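You operate a simulated robot arm through the tools that you are given. There is no shell and no other tool. Be economical: measure what you need, move in short steps, check, and stop when the job is done.

You run a simulated robot arm. Do the job below in one go: nothing can be reset, and whatever is moved stays where it is left.

## Task
Save the long candles: fit the stub in the candlestick instead.
Fine: yellow candle in the ringed hole of the block, green in the plain hole, and raise the stub, slider right up.

Only the result counts: the job must be done as asked and must still hold three seconds after the hand-in. Knocking over, shifting, dropping, spilling or breaking anything else fails it.

## Robot
A 6-joint arm with a two-finger parallel gripper, fixed in place. Base frame: the origin is at the foot of the arm, x ahead of it, y to its left, z up; the work surface is at about z = 0.7. Readings come in m, rad, newtons and seconds.
With the tool pointing down near the work surface it reaches from about 0.24 to 0.66 m from the base axis. Its first joint turns from -1.152 to 1.152 rad. Payload 2.9 kg.
Tool frame: the origin (TCP) lies between the finger pads and is the grasp point; the fingertips stand 0.03 m ahead of it; z points along the fingers, y is the line along which they close. The gripper opens to 0.11 m. The fingers are 0.02 m wide and 0.01 m thick; the gripper's body (0.048 by 0.112 m) begins 0.055 m behind the TCP.
Orientation is told as [roll, pitch, yaw] about the base's x, y, z axes, in that order, counted from this pose: with the fingers straight down and closing along the base's y, the tool's x points along the base's -x, its y along +y and its z along -z.

## Interface
- The arm moves only by the tool arm_command. Its argument "targets" is a list of rows, each an object of numbers (a shift or turn left out is 0, a gripper value left out holds the last): "claw": the opening in per cent of the stroke, from 0 (shut) to 100 (fully open); "x", "y", "z": the shift along the base's x, y, z in m; "rx", "ry", "rz": the turn, a rotation vector about the base's x, y, z in rad. In form: [{"claw": .., "x": .., "y": .., "z": .., "rx": .., "ry": .., "rz": ..}, ...]. A call has 1 to 12 rows; each row is the pose to reach, as a shift and turn from the pose commanded when the call began. A row lasts 0.2 s, in which the tool goes at most 0.05 m and 0.15 rad; a call with a longer step from one row to the next is refused whole, and so is a gripper value outside its range. A pose out of reach is approached as far as the arm can. The call stops where the force on the tool passes 90 N (or 10 N more than at its start, if that is more) or the arm is blocked; 0.2 s more then pass. The fingers move at their own pace (about 0.108 m/s each) and stop on an object; they squeeze with about 39 N. The grip force told is the motor's: it shows also when the fingers shut on nothing. Time passes only in rows, and 0.2 s behind the last, so rows that repeat a pose let the fingers close. It gives the time, the measured TCP pose, the force on the tool (base axes), the opening and the grip force at its end, in the units of the frame above (readings bear some noise), with the torque about the TCP (base axes, N m) and any sound that the robot's microphone picked up, and new pictures: "show" is both (left out), scene, wrist or none.
- Cameras (640 x 400 px; columns grow to the right, rows downward): "scene" is fixed at [0.0822, 0.431, 1.3943]; the picture's right is [-0.79, -0.62, 0.00], its down [-0.29, 0.37, -0.88] and it looks along [0.54, -0.70, -0.47] (base axes); focal length 333 px, centre (320, 200). "wrist" rides on the gripper at [0.072, 0.017, -0.103] in the tool frame; the picture's right is [-0.23, 0.97, 0.00], its down [-0.76, -0.18, -0.62] and it looks along [-0.61, -0.14, 0.78] (tool axes); focal length 222 px, centre (320, 200). There is no depth. A picture from a camera that has moved, and an enlarged one, comes with that camera's place and axes in the base frame and with its lens. The place of the scene camera against the robot may be out by one fixed shift of up to 0.012 m in any direction.
- inspect(camera, box): a new picture of the part [left, top, right, bottom] of that camera's present view, enlarged. No time passes.
- finish_job(): hands the job in; it is judged then, once.

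Go step by step. Nothing tells you positions but the pictures and the camera data: compare them with the known pose of the tool, close in by small moves and look again before you grip or let go. The budget is 120 turns and 200 pictures, counting those below and the enlarged ones. Unless the task says otherwise, let go and move clear before handing in, and close with one line.

The tools are called as a command line: name --argument value ..., lists and objects as JSON in quotes. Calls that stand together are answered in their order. arm_command: Moves the arm, as the interface text tells. Its arguments: {"type":"object","properties":{"targets":{"type":"array"},"show":{"type":"string","enum":["both","scene","wrist","none"]}},"required":["targets"]} The other tools are called the same way: inspect (camera, box) takes an enlarged picture of a part of a camera's view; finish_job () hands the job in.

At the start:

```text
t: 0.0
position: [0.3588, -0.1759, 1.0541]
tool_rot: [0.0, 0.0, 0.0]
wrist_force: [0.6, 0.3, -0.1]
ft_torque: [0.03, -0.03, 0.03]
gripper_width: 0.1101
gripper_force: 0.2
```

scene: 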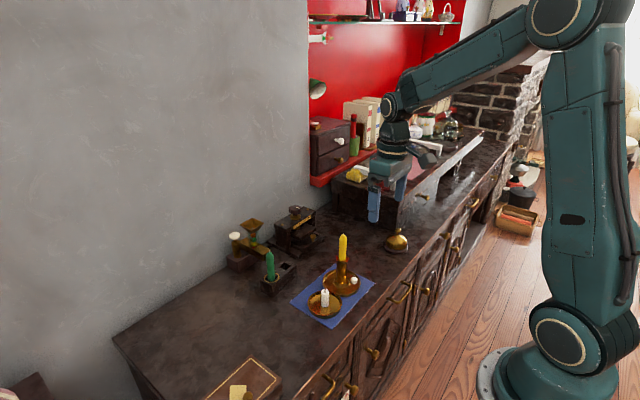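
wrist: 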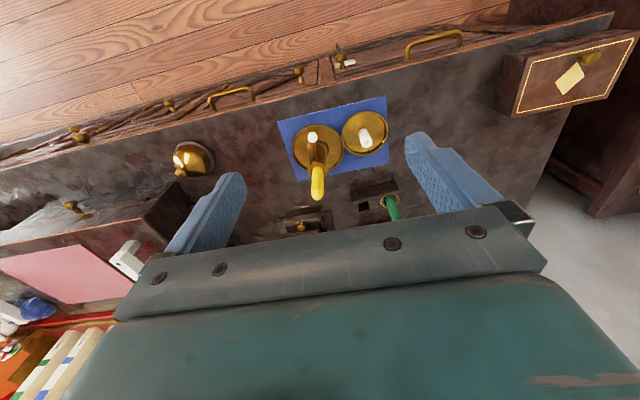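

I see a candlestick with a yellow candle, a dish with a white stub, and a block with a green candle. I'll enlarge these first.

inspect --camera "scene" --box '[220, 200, 420, 330]'

inspect --camera "wrist" --box '[260, 80, 440, 240]'

```text
3.08 times, centred on (320, 265) of scene
camera zoom: at [0.0822, 0.431, 1.3943], right [-0.79, -0.62, 0.0], down [-0.29, 0.37, -0.88], along [0.54, -0.7, -0.47], focal length 1024 px, centre (320, 0)
```

zoom: 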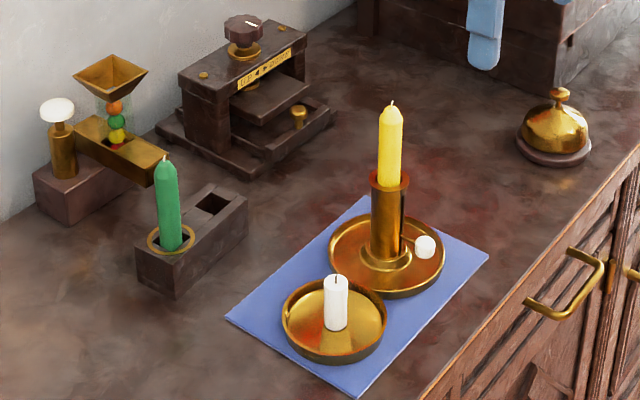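

```text
2.50 times, centred on (350, 160) of wrist
camera zoom: at [0.2865, -0.1582, 1.1559], right [0.23, 0.97, 0.0], down [0.76, -0.18, 0.62], along [0.61, -0.14, -0.78], focal length 555 px, centre (245, 300)
```

zoom: 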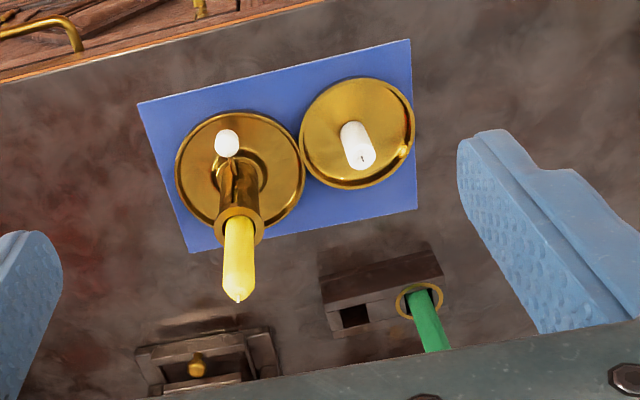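

The green candle sits in the ringed hole at about (0.648, -0.073) and the plain hole is at about (0.652, -0.134), with the block top at z≈0.745. The candlestick is at about (0.497, -0.214), its slider knob on the -x side at z≈0.747, and the stub is at (0.486, -0.111). I'll move above the green candle first, because it has to leave the ringed hole.

arm_command --targets '[{"claw": 60, "x": 0.04, "y": 0.015, "z": -0.01}, {"x": 0.08, "y": 0.03, "z": -0.02}, {"x": 0.12, "y": 0.045, "z": -0.03}, {"x": 0.16, "y": 0.06, "z": -0.045}, {"x": 0.2, "y": 0.075, "z": -0.06}, {"x": 0.235, "y": 0.09, "z": -0.08}, {"x": 0.265, "y": 0.1, "z": -0.11}, {"x": 0.289, "y": 0.103, "z": -0.145}, {"x": 0.289, "y": 0.103, "z": -0.145}]'

```text
t: 2.0
position: [0.6455, -0.0701, 0.9073]
tool_rot: [0.001, -0.001, -0.001]
wrist_force: [0.2, 0.8, 0.1]
ft_torque: [0.0, 0.04, 0.01]
gripper_width: 0.0659
gripper_force: 0.1
camera wrist: at [0.574, -0.0536, 1.0109], right [0.23, 0.97, 0.0], down [0.76, -0.18, 0.62], along [0.61, -0.14, -0.78], focal length 222 px, centre (320, 200)
```

scene: 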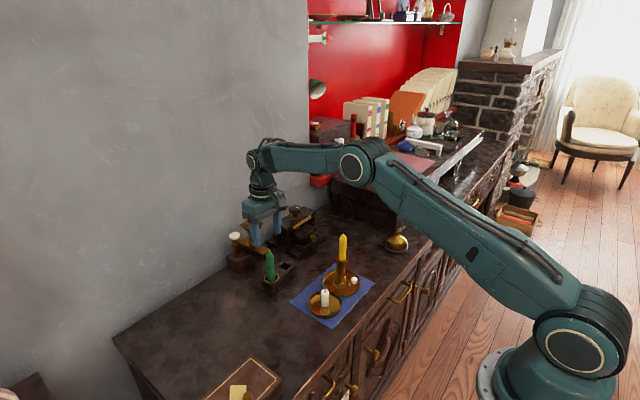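
wrist: 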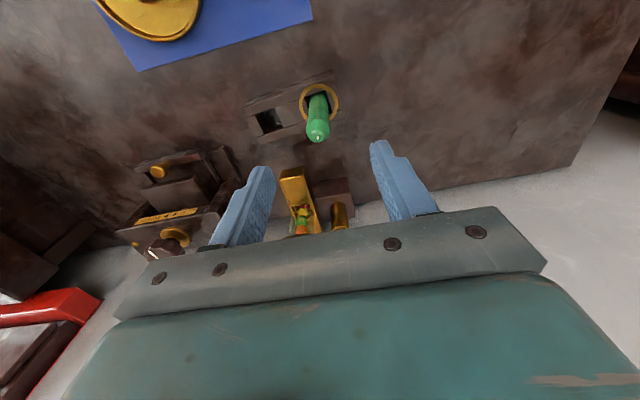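

The wrist view puts the green tip at about (0.648, -0.073), under the tool. I'll enlarge the hole area before going down.

inspect --camera "wrist" --box '[240, 70, 360, 150]'

inspect --camera "scene" --box '[225, 215, 325, 300]'

```text
5.00 times, centred on (300, 110) of wrist
camera zoom: at [0.574, -0.0536, 1.0109], right [0.23, 0.97, 0.0], down [0.76, -0.18, 0.62], along [0.61, -0.14, -0.78], focal length 1111 px, centre (420, 650)
```

zoom: 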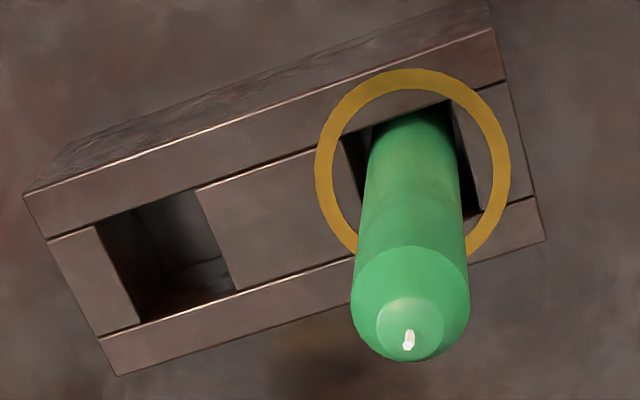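

```text
4.71 times, centred on (275, 258) of scene
camera zoom: at [0.0822, 0.431, 1.3943], right [-0.79, -0.62, 0.0], down [-0.29, 0.37, -0.88], along [0.54, -0.7, -0.47], focal length 1566 px, centre (532, -71)
```

zoom: 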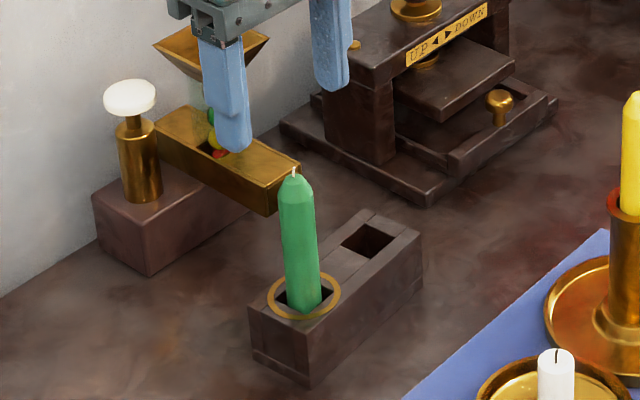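

Both holes are about 25 mm square and the candle is about 20 mm across, with the plain hole centre at (0.651, -0.133). I'll test the arm's reach above the plain hole, then come back over the candle.

arm_command --targets '[{"y": -0.03}, {"x": 0.005, "y": -0.061}, {"x": 0.01, "y": -0.061, "z": -0.03}, {"x": 0.01, "y": -0.061, "z": -0.03}]' --show "none"

```text
t: 3.0
position: [0.6575, -0.1318, 0.8777]
tool_rot: [0.0, 0.0, -0.001]
wrist_force: [0.6, 0.6, -0.3]
ft_torque: [0.0, -0.02, 0.0]
gripper_width: 0.066
gripper_force: 0.0
```

The arm reaches there without tilting. Now I'll go back and lower around the green candle.

arm_command --targets '[{"z": 0.03}, {"x": -0.01, "y": 0.04, "z": 0.03}, {"x": -0.0105, "y": 0.061, "z": 0.03}, {"x": -0.0105, "y": 0.061, "z": -0.01}, {"x": -0.0105, "y": 0.061, "z": -0.045}, {"x": -0.0105, "y": 0.061, "z": -0.075}, {"x": -0.0105, "y": 0.061, "z": -0.075}]'

```text
t: 4.6
position: [0.6489, -0.0703, 0.8017]
tool_rot: [0.001, -0.001, 0.0]
wrist_force: [-0.5, -0.1, -0.8]
ft_torque: [-0.01, 0.0, -0.01]
gripper_width: 0.0661
gripper_force: 0.0
camera wrist: at [0.5764, -0.0537, 0.9033], right [0.23, 0.97, 0.0], down [0.76, -0.18, 0.62], along [0.61, -0.14, -0.78], focal length 222 px, centre (320, 200)
```

scene: 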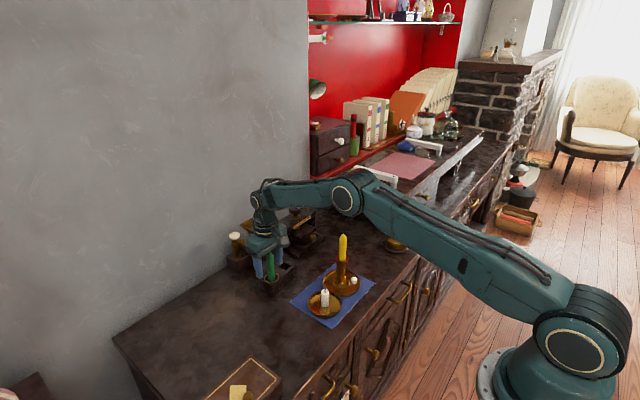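
wrist: 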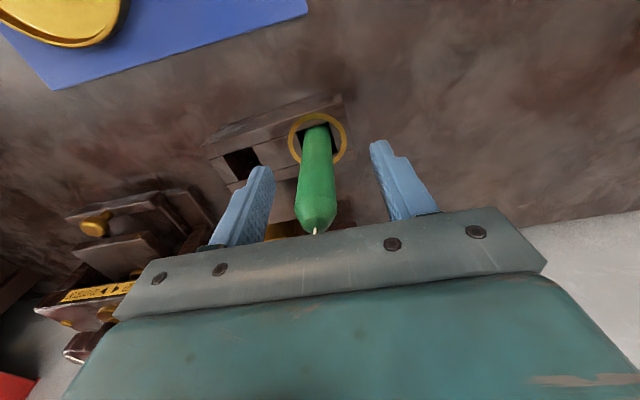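

The fingers straddle the candle, which sits about 3 mm towards -y. I'll shift by that and close.

arm_command --targets '[{"y": -0.003}, {"y": -0.003, "claw": 10}, {"y": -0.003, "claw": 10}, {"y": -0.003, "claw": 10}]' --show "wrist"

```text
t: 5.6
position: [0.6487, -0.0746, 0.802]
tool_rot: [0.001, 0.001, 0.001]
wrist_force: [1.1, -0.3, -0.1]
ft_torque: [0.01, 0.0, -0.01]
gripper_width: 0.0197
gripper_force: 39.1
camera wrist: at [0.5759, -0.0573, 0.9044], right [0.23, 0.97, 0.0], down [0.76, -0.18, 0.62], along [0.61, -0.14, -0.78], focal length 222 px, centre (320, 200)
```

wrist: 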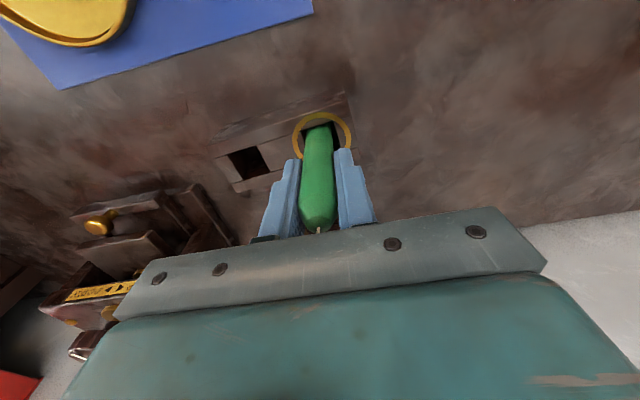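

I have it gripped at 19.7 mm. Lifting straight up.

arm_command --targets '[{"z": 0.02}, {"z": 0.045}, {"z": 0.07}, {"z": 0.07}]'

inspect --camera "scene" --box '[225, 195, 325, 300]'

inspect --camera "wrist" --box '[220, 80, 380, 240]'

```text
t: 6.6
position: [0.6469, -0.0752, 0.8734]
tool_rot: [0.001, 0.001, 0.0]
wrist_force: [-0.3, 0.2, -0.3]
ft_torque: [-0.02, 0.01, 0.01]
gripper_width: 0.0197
gripper_force: 38.9
camera wrist: at [0.5752, -0.0584, 0.976], right [0.23, 0.97, 0.0], down [0.76, -0.18, 0.62], along [0.61, -0.14, -0.78], focal length 222 px, centre (320, 200)
```

scene: 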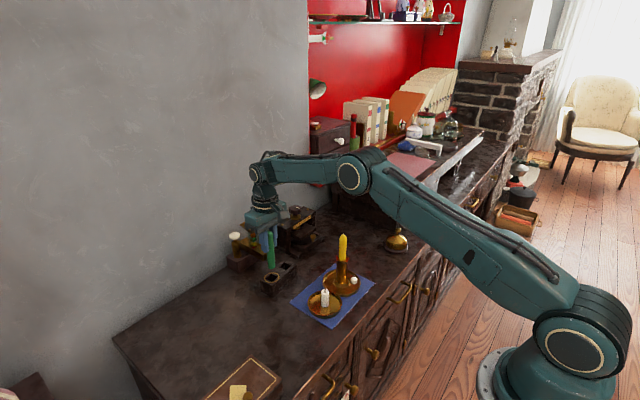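
wrist: 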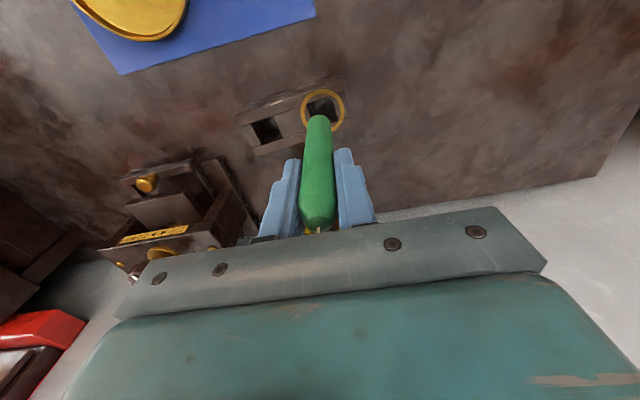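

```text
3.81 times, centred on (275, 248) of scene
camera zoom: at [0.0822, 0.431, 1.3943], right [-0.79, -0.62, 0.0], down [-0.29, 0.37, -0.88], along [0.54, -0.7, -0.47], focal length 1268 px, centre (491, 19)
```

zoom: 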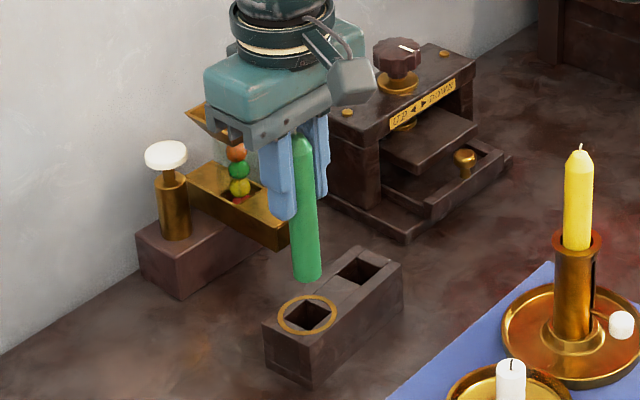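

```text
2.50 times, centred on (300, 160) of wrist
camera zoom: at [0.5752, -0.0584, 0.976], right [0.23, 0.97, 0.0], down [0.76, -0.18, 0.62], along [0.61, -0.14, -0.78], focal length 555 px, centre (370, 300)
```

zoom: 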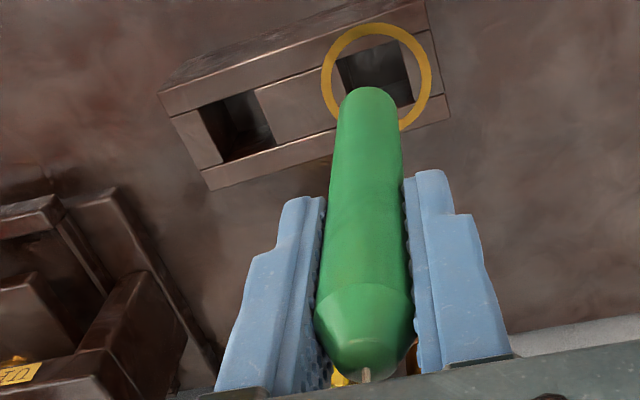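

The candle hangs about 3° off vertical with its lower end at roughly (0.642, -0.074, 0.78). I'll level it while moving above the plain hole, then look again.

arm_command --targets '[{"y": -0.03, "x": 0.002, "ry": -0.025}, {"y": -0.058, "x": 0.004, "ry": -0.05}, {"y": -0.058, "x": 0.004, "ry": -0.05}, {"y": -0.058, "x": 0.004, "ry": -0.05}]' --show "none"

inspect --camera "scene" --box '[240, 215, 320, 300]'

inspect --camera "wrist" --box '[260, 80, 380, 200]'

```text
t: 7.6
position: [0.6524, -0.1329, 0.8714]
tool_rot: [-0.001, -0.051, 0.0]
wrist_force: [0.4, 0.0, -0.6]
ft_torque: [-0.02, 0.0, -0.02]
gripper_width: 0.0196
gripper_force: 39.1
```

```text
4.71 times, centred on (280, 258) of scene
camera zoom: at [0.0822, 0.431, 1.3943], right [-0.79, -0.62, 0.0], down [-0.29, 0.37, -0.88], along [0.54, -0.7, -0.47], focal length 1566 px, centre (508, -71)
```

zoom: 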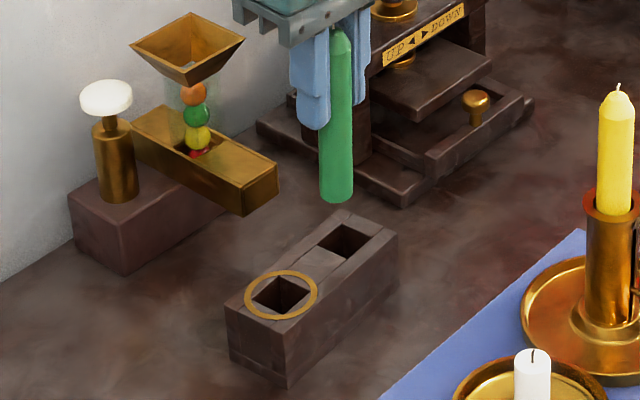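

```text
3.33 times, centred on (320, 140) of wrist
camera zoom: at [0.5749, -0.1163, 0.9717], right [0.23, 0.97, 0.01], down [0.73, -0.18, 0.66], along [0.65, -0.14, -0.75], focal length 740 px, centre (320, 400)
```

zoom: 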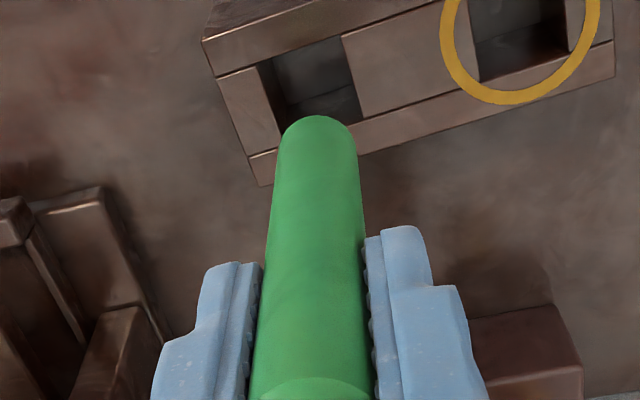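

The candle is nearly vertical now, but its lower end is about 5 mm too far in +x. I'll correct that, lower to just above the hole and look again.

arm_command --targets '[{"x": -0.005}, {"x": -0.005, "z": -0.025}, {"x": -0.005, "z": -0.025}]' --show "none"

inspect --camera "scene" --box '[255, 230, 315, 290]'

inspect --camera "wrist" --box '[280, 80, 380, 180]'

```text
t: 8.4
position: [0.6468, -0.1328, 0.8459]
tool_rot: [-0.002, -0.051, -0.001]
wrist_force: [0.0, 0.4, -0.6]
ft_torque: [0.01, 0.03, -0.02]
gripper_width: 0.0199
gripper_force: 38.8
```

```text
6.67 times, centred on (285, 260) of scene
camera zoom: at [0.0822, 0.431, 1.3943], right [-0.79, -0.62, 0.0], down [-0.29, 0.37, -0.88], along [0.54, -0.7, -0.47], focal length 2219 px, centre (553, -200)
```

zoom: 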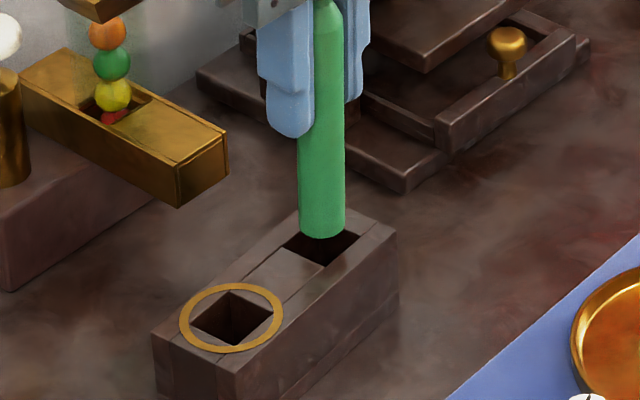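

```text
4.00 times, centred on (330, 130) of wrist
camera zoom: at [0.5693, -0.1163, 0.9459], right [0.23, 0.97, 0.01], down [0.73, -0.18, 0.66], along [0.65, -0.14, -0.75], focal length 888 px, centre (280, 480)
```

zoom: 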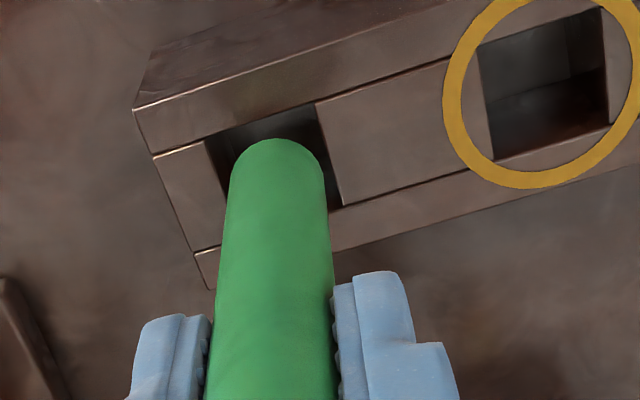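

The lower end is within about 2 mm of the hole centre. A small correction, then I'll lower in short steps while watching the force.

arm_command --targets '[{"x": 0.002, "y": -0.001}, {"x": 0.002, "y": -0.001, "z": -0.01}, {"x": 0.002, "y": -0.001, "z": -0.018}, {"x": 0.002, "y": -0.001, "z": -0.025}, {"x": 0.002, "y": -0.001, "z": -0.025}]' --show "none"

inspect --camera "scene" --box '[255, 230, 315, 290]'

inspect --camera "wrist" --box '[280, 80, 380, 180]'

```text
t: 9.6
position: [0.6489, -0.1334, 0.8231]
tool_rot: [0.0, -0.051, 0.001]
wrist_force: [0.4, 0.2, -0.3]
ft_torque: [-0.01, 0.0, 0.02]
gripper_width: 0.02
gripper_force: 39.1
```

```text
6.67 times, centred on (285, 260) of scene
camera zoom: at [0.0822, 0.431, 1.3943], right [-0.79, -0.62, 0.0], down [-0.29, 0.37, -0.88], along [0.54, -0.7, -0.47], focal length 2219 px, centre (553, -200)
```

zoom: 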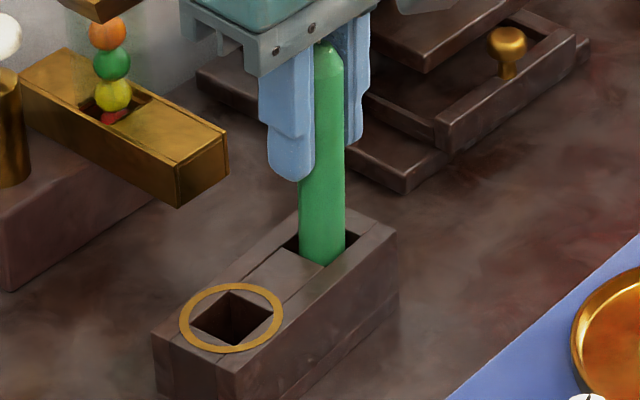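

```text
4.00 times, centred on (330, 130) of wrist
camera zoom: at [0.5711, -0.1168, 0.9215], right [0.23, 0.97, 0.01], down [0.73, -0.18, 0.66], along [0.65, -0.14, -0.75], focal length 888 px, centre (280, 480)
```

zoom: 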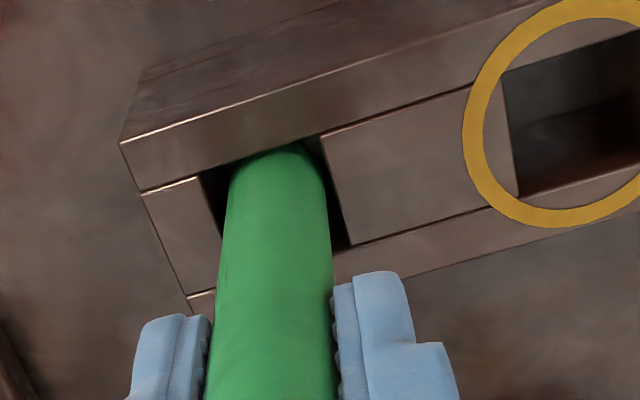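

The end has entered the hole without any contact force. Continuing down.

arm_command --targets '[{"x": 0.001, "z": -0.008}, {"x": 0.001, "z": -0.014}, {"x": 0.001, "z": -0.018}, {"x": 0.001, "z": -0.018}]' --show "none"

inspect --camera "scene" --box '[255, 230, 315, 290]'

```text
t: 10.6
position: [0.6496, -0.1336, 0.8035]
tool_rot: [0.001, -0.051, 0.001]
wrist_force: [0.9, -0.8, -0.4]
ft_torque: [0.01, 0.0, -0.01]
gripper_width: 0.0198
gripper_force: 39.4
```

```text
6.67 times, centred on (285, 260) of scene
camera zoom: at [0.0822, 0.431, 1.3943], right [-0.79, -0.62, 0.0], down [-0.29, 0.37, -0.88], along [0.54, -0.7, -0.47], focal length 2219 px, centre (553, -200)
```

zoom: 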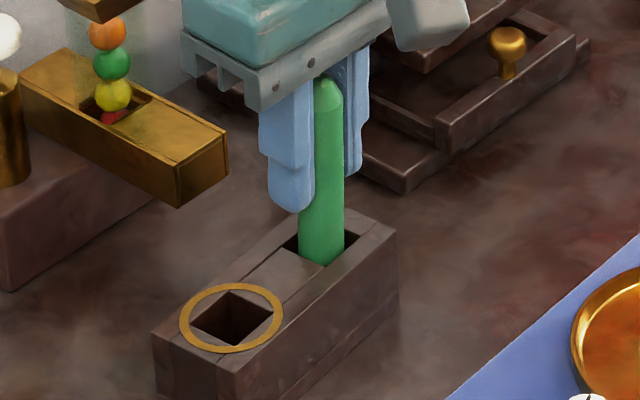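

It's about at its seating depth. A last 3 mm, then release and rise.

arm_command --targets '[{"z": -0.003}, {"z": -0.003, "claw": 45}, {"z": -0.003, "claw": 45}, {"z": 0.03}, {"z": 0.07}, {"z": 0.11}, {"z": 0.11}]'

inspect --camera "scene" --box '[225, 205, 325, 300]'

```text
t: 12.2
position: [0.6502, -0.1306, 0.9149]
tool_rot: [0.0, -0.05, -0.001]
wrist_force: [0.2, -0.2, 0.8]
ft_torque: [0.03, 0.0, -0.01]
gripper_width: 0.0496
gripper_force: 0.0
camera wrist: at [0.5717, -0.1156, 1.0138], right [0.23, 0.97, 0.01], down [0.73, -0.18, 0.66], along [0.65, -0.14, -0.75], focal length 222 px, centre (320, 200)
```

scene: 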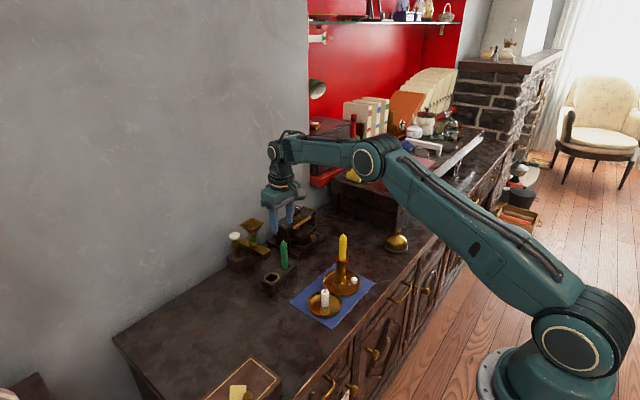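
wrist: 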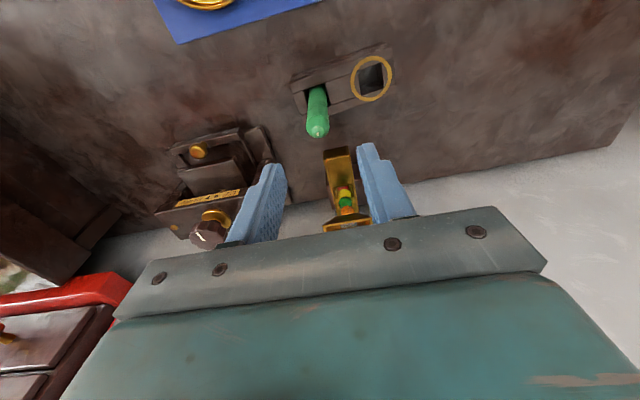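

```text
4.21 times, centred on (275, 252) of scene
camera zoom: at [0.0821, 0.431, 1.3943], right [-0.79, -0.62, 0.0], down [-0.29, 0.37, -0.88], along [0.54, -0.7, -0.47], focal length 1401 px, centre (510, -21)
```

zoom: 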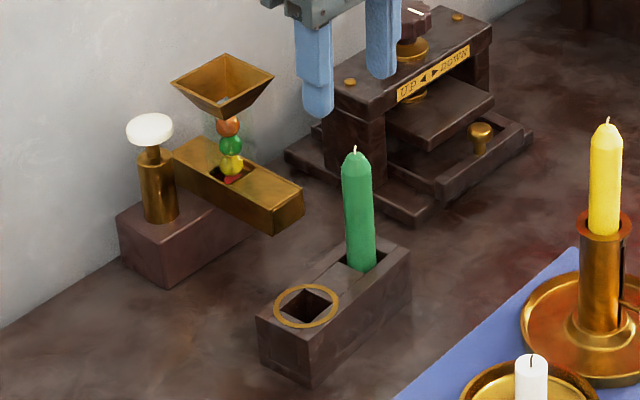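

The green candle is seated in the plain hole. Now I'll go above the yellow candle, levelling the tool.

arm_command --targets '[{"z": 0.04}, {"z": 0.05, "x": -0.035, "y": -0.02, "ry": 0.02}, {"z": 0.05, "x": -0.075, "y": -0.04, "ry": 0.05}, {"z": 0.05, "x": -0.115, "y": -0.06, "ry": 0.05}, {"z": 0.05, "x": -0.153, "y": -0.083, "ry": 0.05}, {"z": 0.05, "x": -0.153, "y": -0.083, "ry": 0.05}]' --show "wrist"

inspect --camera "wrist" --box '[240, 60, 400, 180]'

inspect --camera "scene" --box '[290, 225, 390, 330]'

```text
t: 13.6
position: [0.4977, -0.2162, 0.9646]
tool_rot: [0.0, 0.001, 0.001]
wrist_force: [-1.1, -0.6, 1.0]
ft_torque: [0.01, 0.01, 0.03]
gripper_width: 0.0496
gripper_force: 0.1
camera wrist: at [0.4245, -0.1997, 1.0666], right [0.23, 0.97, 0.0], down [0.76, -0.18, 0.62], along [0.61, -0.14, -0.78], focal length 222 px, centre (320, 200)
```

wrist: 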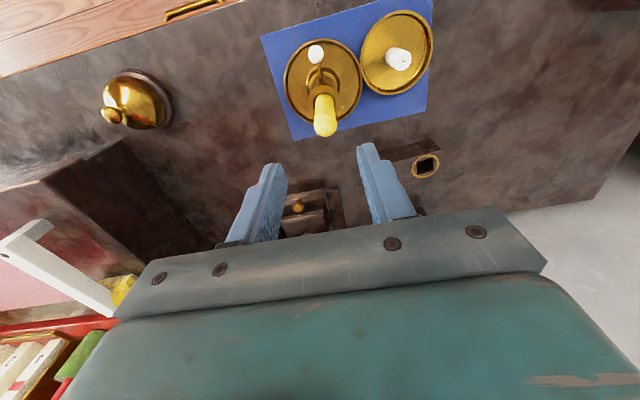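

```text
3.33 times, centred on (320, 120) of wrist
camera zoom: at [0.4245, -0.1997, 1.0666], right [0.23, 0.97, 0.0], down [0.76, -0.18, 0.62], along [0.61, -0.14, -0.78], focal length 740 px, centre (320, 467)
```

zoom: 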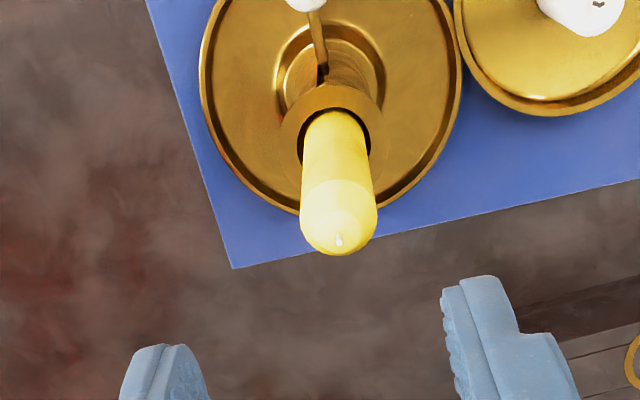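

```text
3.81 times, centred on (340, 278) of scene
camera zoom: at [0.0821, 0.431, 1.3943], right [-0.79, -0.62, 0.0], down [-0.29, 0.37, -0.88], along [0.54, -0.7, -0.47], focal length 1268 px, centre (244, -95)
```

zoom: 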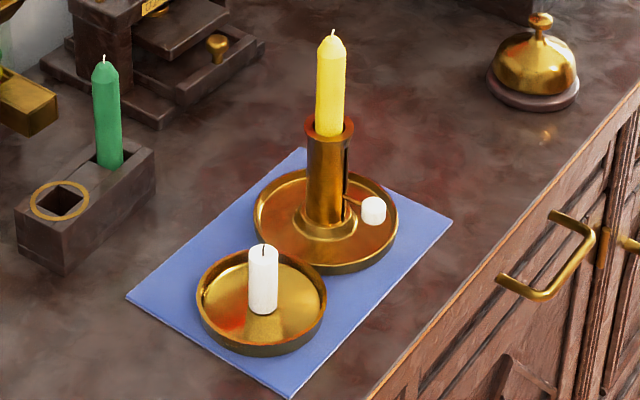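

The yellow candle is at about (0.495, -0.211) and rises some 87 mm above the tube. The slot runs up the -x side of the tube nearly to the rim. I'll lower around the candle.

arm_command --targets '[{"x": -0.002, "y": 0.004, "claw": 60}, {"x": -0.002, "y": 0.004, "z": -0.04}, {"x": -0.002, "y": 0.004, "z": -0.08}, {"x": -0.002, "y": 0.004, "z": -0.115}, {"x": -0.002, "y": 0.004, "z": -0.115}]' --show "wrist"

inspect --camera "scene" --box '[290, 205, 390, 310]'

```text
t: 14.8
position: [0.4962, -0.2115, 0.8486]
tool_rot: [0.001, 0.0, 0.0]
wrist_force: [-0.1, -0.5, -0.5]
ft_torque: [0.01, -0.02, 0.01]
gripper_width: 0.0661
gripper_force: 0.0
camera wrist: at [0.4224, -0.1955, 0.9523], right [0.23, 0.97, 0.0], down [0.76, -0.18, 0.62], along [0.61, -0.14, -0.78], focal length 222 px, centre (320, 200)
```

wrist: 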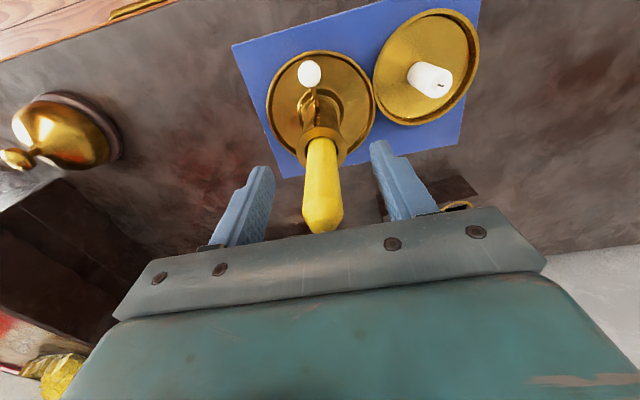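

```text
3.81 times, centred on (340, 258) of scene
camera zoom: at [0.0822, 0.431, 1.3943], right [-0.79, -0.62, 0.0], down [-0.29, 0.37, -0.88], along [0.54, -0.7, -0.47], focal length 1268 px, centre (244, -19)
```

zoom: 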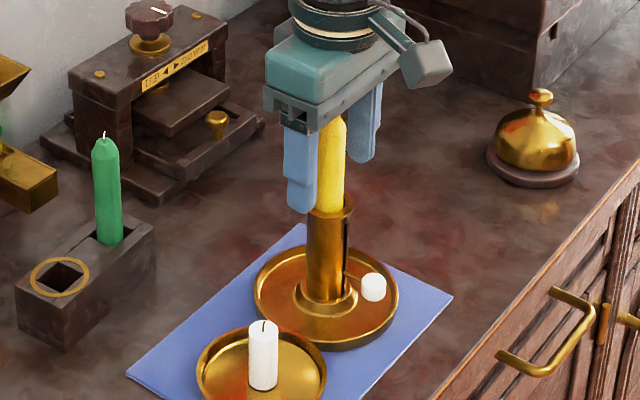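

Candle and fingers line up, so I'll close and lift gently.

arm_command --targets '[{"claw": 10}, {"claw": 10}, {"claw": 10}, {"claw": 10}]' --show "none"

arm_command --targets '[{"z": 0.01}, {"z": 0.025}, {"z": 0.04}, {"z": 0.06}, {"z": 0.08}, {"z": 0.1}, {"z": 0.1}]'

inspect --camera "scene" --box '[290, 175, 390, 310]'

```text
t: 15.8
position: [0.4945, -0.2124, 0.8502]
tool_rot: [0.001, 0.0, 0.0]
wrist_force: [0.5, 0.3, -0.3]
ft_torque: [0.02, 0.01, 0.02]
gripper_width: 0.0198
gripper_force: 39.6
```

```text
t: 17.4
position: [0.4953, -0.2131, 0.9509]
tool_rot: [0.0, 0.001, -0.001]
wrist_force: [-0.8, 1.5, 0.2]
ft_torque: [-0.02, 0.02, 0.02]
gripper_width: 0.0198
gripper_force: 39.5
camera wrist: at [0.4218, -0.197, 1.0534], right [0.23, 0.97, 0.0], down [0.76, -0.18, 0.62], along [0.61, -0.14, -0.78], focal length 222 px, centre (320, 200)
```

scene: 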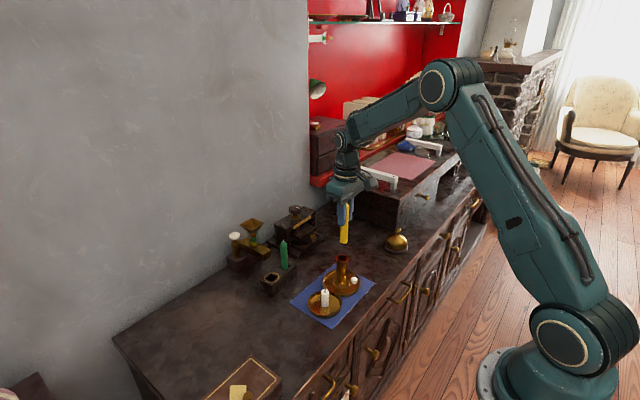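
wrist: 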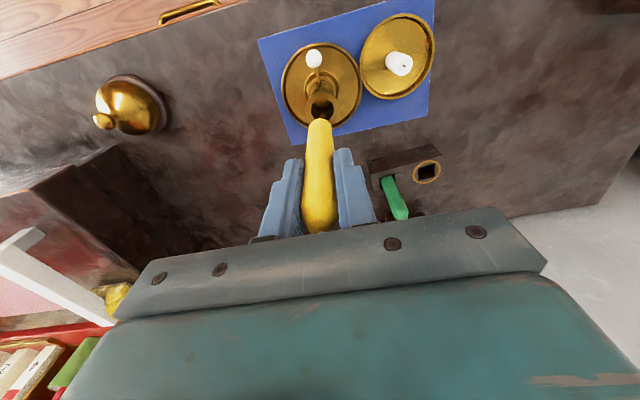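

```text
2.96 times, centred on (340, 242) of scene
camera zoom: at [0.0822, 0.431, 1.3943], right [-0.79, -0.62, 0.0], down [-0.29, 0.37, -0.88], along [0.54, -0.7, -0.47], focal length 986 px, centre (261, 74)
```

zoom: 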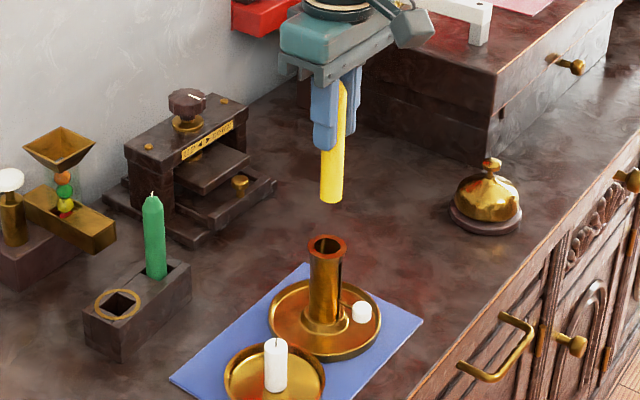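

The yellow candle is out and its lower end is about 0.099 m below the TCP. I'll carry it high to the ringed hole, clear of the green candle.

arm_command --targets '[{"z": 0.03}, {"z": 0.03, "x": 0.02, "y": 0.035}, {"z": 0.03, "x": 0.045, "y": 0.07}, {"z": 0.03, "x": 0.075, "y": 0.1}, {"z": 0.03, "x": 0.11, "y": 0.13}, {"z": 0.03, "x": 0.145, "y": 0.141}, {"z": 0.0, "x": 0.149, "y": 0.142}, {"z": -0.03, "x": 0.149, "y": 0.142}, {"z": -0.03, "x": 0.149, "y": 0.142}]' --show "none"

inspect --camera "scene" --box '[235, 210, 315, 300]'

inspect --camera "wrist" --box '[260, 70, 380, 190]'

```text
t: 19.4
position: [0.6435, -0.0707, 0.9193]
tool_rot: [0.001, 0.001, 0.001]
wrist_force: [0.0, 0.1, -0.4]
ft_torque: [0.0, 0.0, 0.0]
gripper_width: 0.0195
gripper_force: 39.4
```

```text
4.44 times, centred on (275, 255) of scene
camera zoom: at [0.0822, 0.431, 1.3943], right [-0.79, -0.62, 0.0], down [-0.29, 0.37, -0.88], along [0.54, -0.7, -0.47], focal length 1479 px, centre (520, -44)
```

zoom: 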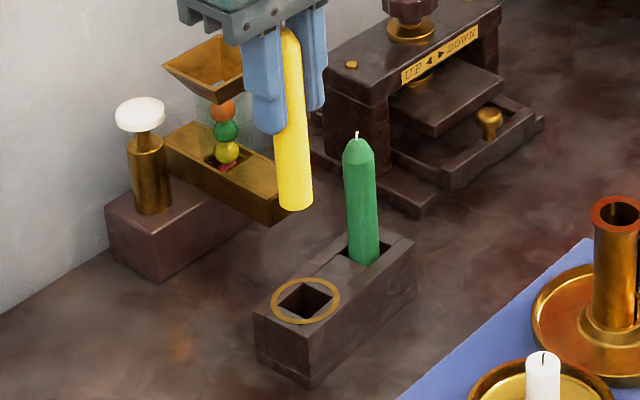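

```text
3.33 times, centred on (320, 130) of wrist
camera zoom: at [0.5708, -0.0542, 1.0215], right [0.23, 0.97, 0.0], down [0.76, -0.18, 0.62], along [0.61, -0.14, -0.78], focal length 740 px, centre (320, 433)
```

zoom: 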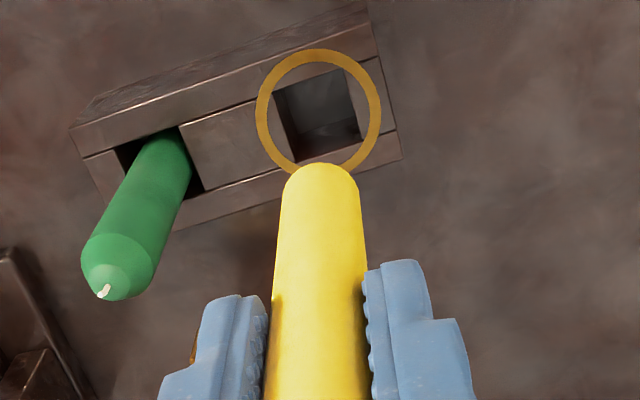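

The candle is close to over the ringed hole. I'll lower to just above it and re-measure.

arm_command --targets '[{"x": -0.001, "z": -0.03}, {"x": -0.001, "z": -0.058}, {"x": -0.001, "z": -0.058}]' --show "none"

inspect --camera "scene" --box '[245, 230, 305, 290]'

inspect --camera "wrist" --box '[260, 80, 360, 180]'

```text
t: 20.2
position: [0.6421, -0.0698, 0.8642]
tool_rot: [0.001, 0.001, 0.0]
wrist_force: [0.1, 0.7, 0.1]
ft_torque: [0.02, 0.0, 0.02]
gripper_width: 0.0198
gripper_force: 39.1
```

```text
6.67 times, centred on (275, 260) of scene
camera zoom: at [0.0822, 0.431, 1.3943], right [-0.79, -0.62, 0.0], down [-0.29, 0.37, -0.88], along [0.54, -0.7, -0.47], focal length 2219 px, centre (620, -200)
```

zoom: 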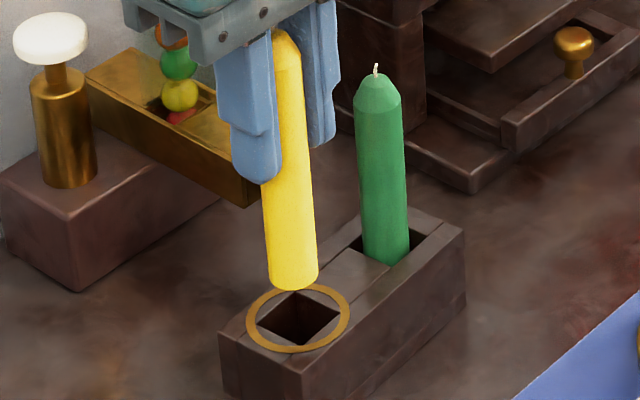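

```text
4.00 times, centred on (310, 130) of wrist
camera zoom: at [0.5697, -0.0534, 0.9659], right [0.23, 0.97, 0.0], down [0.76, -0.18, 0.62], along [0.61, -0.14, -0.78], focal length 888 px, centre (360, 480)
```

zoom: 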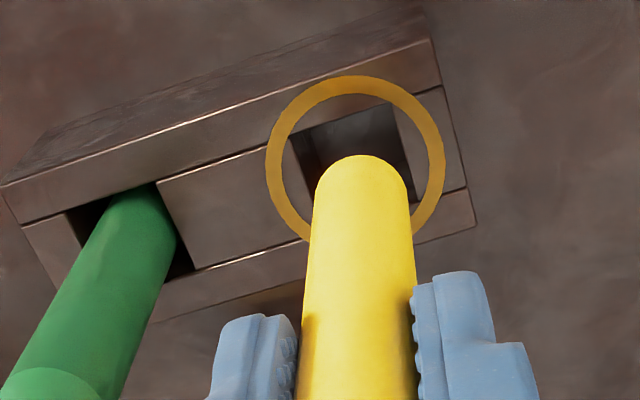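

The end is within roughly 2 mm. I'll correct x by -2 mm and lower a little more before entering.

arm_command --targets '[{"x": -0.002, "z": -0.008}, {"x": -0.002, "z": -0.015}, {"x": -0.002, "z": -0.015}]' --show "none"

inspect --camera "scene" --box '[250, 240, 300, 290]'

inspect --camera "wrist" --box '[270, 90, 360, 180]'

```text
t: 21.0
position: [0.6406, -0.0704, 0.8481]
tool_rot: [0.0, 0.0, 0.001]
wrist_force: [0.3, 0.2, 0.0]
ft_torque: [0.02, 0.03, 0.01]
gripper_width: 0.0197
gripper_force: 38.5
```

```text
8.00 times, centred on (275, 265) of scene
camera zoom: at [0.0822, 0.431, 1.3943], right [-0.79, -0.62, 0.0], down [-0.29, 0.37, -0.88], along [0.54, -0.7, -0.47], focal length 2662 px, centre (680, -320)
```

zoom: 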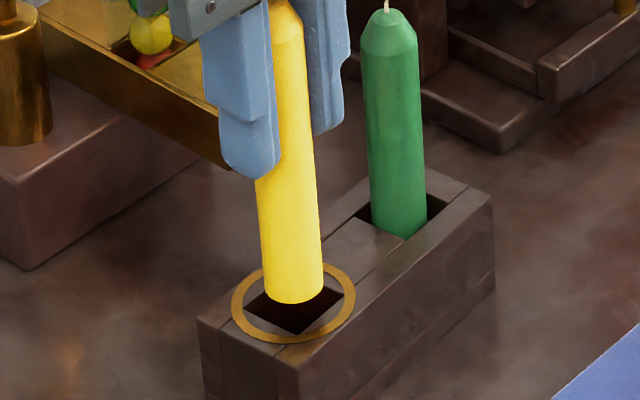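

```text
4.44 times, centred on (315, 135) of wrist
camera zoom: at [0.5683, -0.0533, 0.9506], right [0.23, 0.97, 0.0], down [0.76, -0.18, 0.62], along [0.61, -0.14, -0.78], focal length 987 px, centre (342, 489)
```

zoom: 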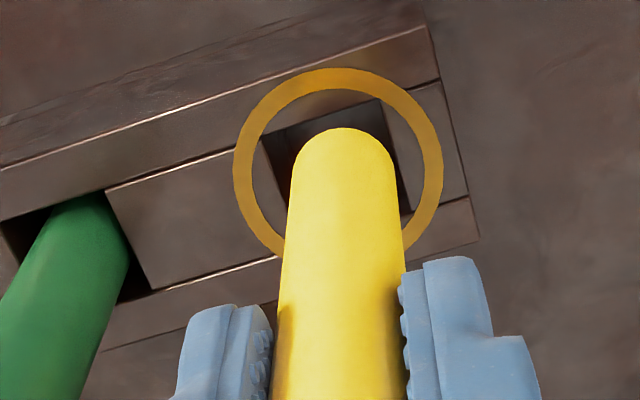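

It looks well centred. Entering the hole.

arm_command --targets '[{"x": 0.001, "z": -0.006}, {"x": 0.001, "z": -0.013}, {"x": 0.001, "z": -0.02}, {"x": 0.001, "z": -0.02}]' --show "none"

inspect --camera "scene" --box '[250, 240, 300, 290]'

inspect --camera "wrist" --box '[270, 90, 360, 180]'

```text
t: 22.0
position: [0.6411, -0.0696, 0.8273]
tool_rot: [0.0, 0.001, 0.0]
wrist_force: [-0.1, -0.2, 0.5]
ft_torque: [-0.02, -0.01, 0.0]
gripper_width: 0.0198
gripper_force: 38.6
```

```text
8.00 times, centred on (275, 265) of scene
camera zoom: at [0.0822, 0.431, 1.3943], right [-0.79, -0.62, 0.0], down [-0.29, 0.37, -0.88], along [0.54, -0.7, -0.47], focal length 2662 px, centre (680, -320)
```

zoom: 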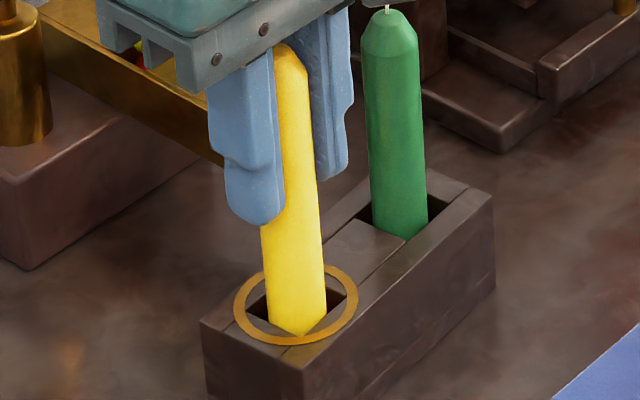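

```text
4.44 times, centred on (315, 135) of wrist
camera zoom: at [0.5687, -0.0538, 0.9297], right [0.23, 0.97, 0.0], down [0.76, -0.18, 0.62], along [0.61, -0.14, -0.78], focal length 987 px, centre (342, 489)
```

zoom: 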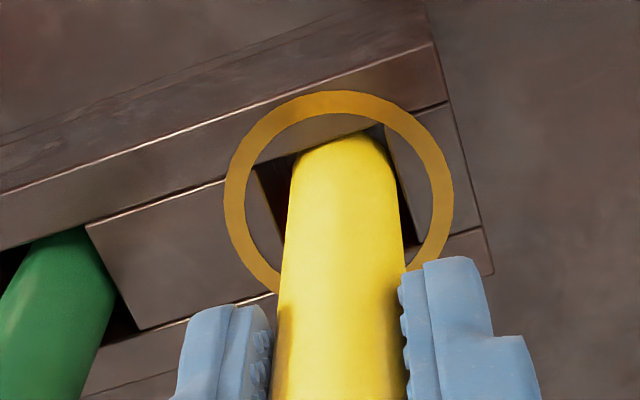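

It's in, but rubbing the -x wall. I'll shift +2.5 mm in x and continue down.

arm_command --targets '[{"x": 0.0025}, {"x": 0.0025, "z": -0.005}, {"x": 0.0025, "z": -0.01}, {"x": 0.0025, "z": -0.01}]' --show "none"

inspect --camera "scene" --box '[250, 240, 300, 290]'

inspect --camera "wrist" --box '[270, 90, 360, 180]'

```text
t: 23.0
position: [0.6435, -0.0701, 0.8181]
tool_rot: [0.0, -0.001, 0.001]
wrist_force: [0.0, 1.4, 0.2]
ft_torque: [0.01, -0.01, 0.0]
gripper_width: 0.0193
gripper_force: 38.7
```

```text
8.00 times, centred on (275, 265) of scene
camera zoom: at [0.0822, 0.431, 1.3943], right [-0.79, -0.62, 0.0], down [-0.29, 0.37, -0.88], along [0.54, -0.7, -0.47], focal length 2662 px, centre (680, -320)
```

zoom: 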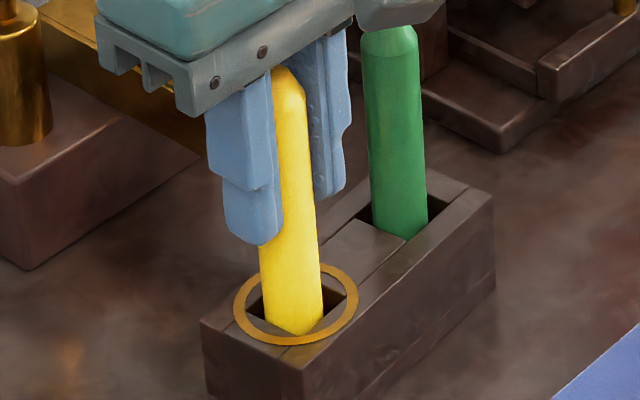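

```text
4.44 times, centred on (315, 135) of wrist
camera zoom: at [0.571, -0.0542, 0.9195], right [0.23, 0.97, 0.0], down [0.76, -0.18, 0.62], along [0.61, -0.14, -0.78], focal length 987 px, centre (342, 489)
```

zoom: 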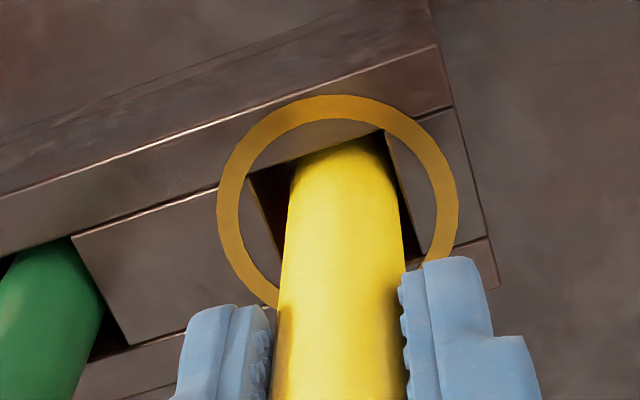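

A bit more slack now. Lowering the last millimetres and checking the force.

arm_command --targets '[{"z": -0.003}, {"z": -0.006}, {"z": -0.006}]' --show "none"

```text
t: 23.8
position: [0.645, -0.0699, 0.8109]
tool_rot: [0.0, 0.0, 0.0]
wrist_force: [0.4, 0.0, -0.7]
ft_torque: [0.0, -0.01, 0.0]
gripper_width: 0.0194
gripper_force: 39.2
```

No contact yet, so any drop is only a few millimetres. Release and rise.

arm_command --targets '[{"z": -0.002}, {"z": -0.002, "claw": 40}, {"z": -0.002, "claw": 40}, {"z": 0.03}, {"z": 0.07}, {"z": 0.11}, {"z": 0.15}, {"z": 0.15}]'

inspect --camera "scene" --box '[245, 230, 305, 300]'

```text
t: 25.6
position: [0.6445, -0.0697, 0.9618]
tool_rot: [-0.001, 0.0, -0.001]
wrist_force: [0.1, -0.4, 0.8]
ft_torque: [0.01, 0.01, 0.01]
gripper_width: 0.0442
gripper_force: 0.0
camera wrist: at [0.5718, -0.0533, 1.065], right [0.23, 0.97, 0.0], down [0.76, -0.18, 0.62], along [0.61, -0.14, -0.78], focal length 222 px, centre (320, 200)
```

scene: 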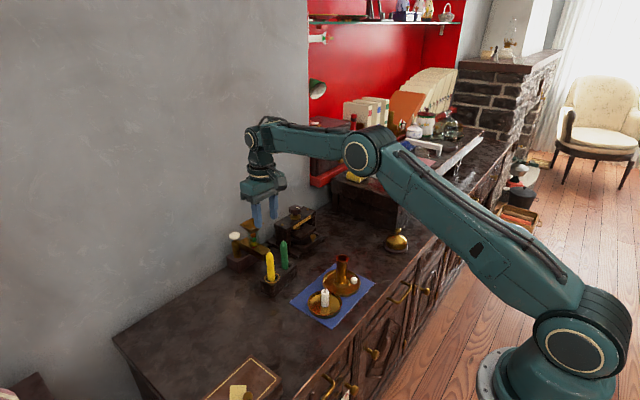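
wrist: 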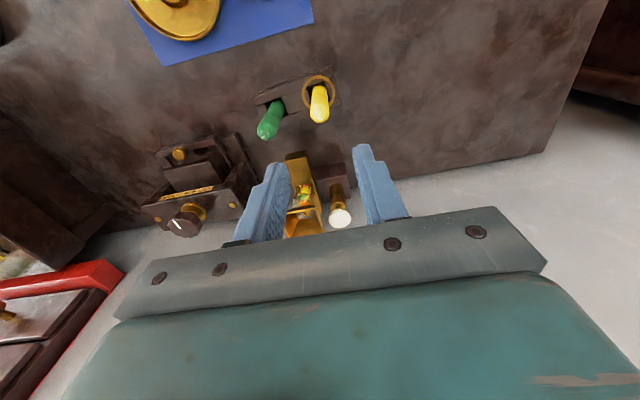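

```text
5.71 times, centred on (275, 265) of scene
camera zoom: at [0.0822, 0.431, 1.3943], right [-0.79, -0.62, 0.0], down [-0.29, 0.37, -0.88], along [0.54, -0.7, -0.47], focal length 1902 px, centre (577, -171)
```

zoom: 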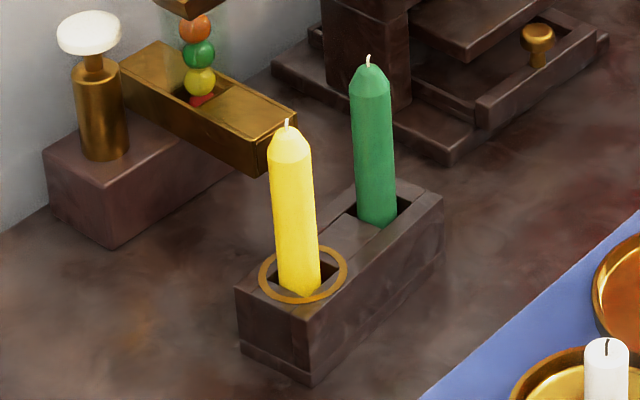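

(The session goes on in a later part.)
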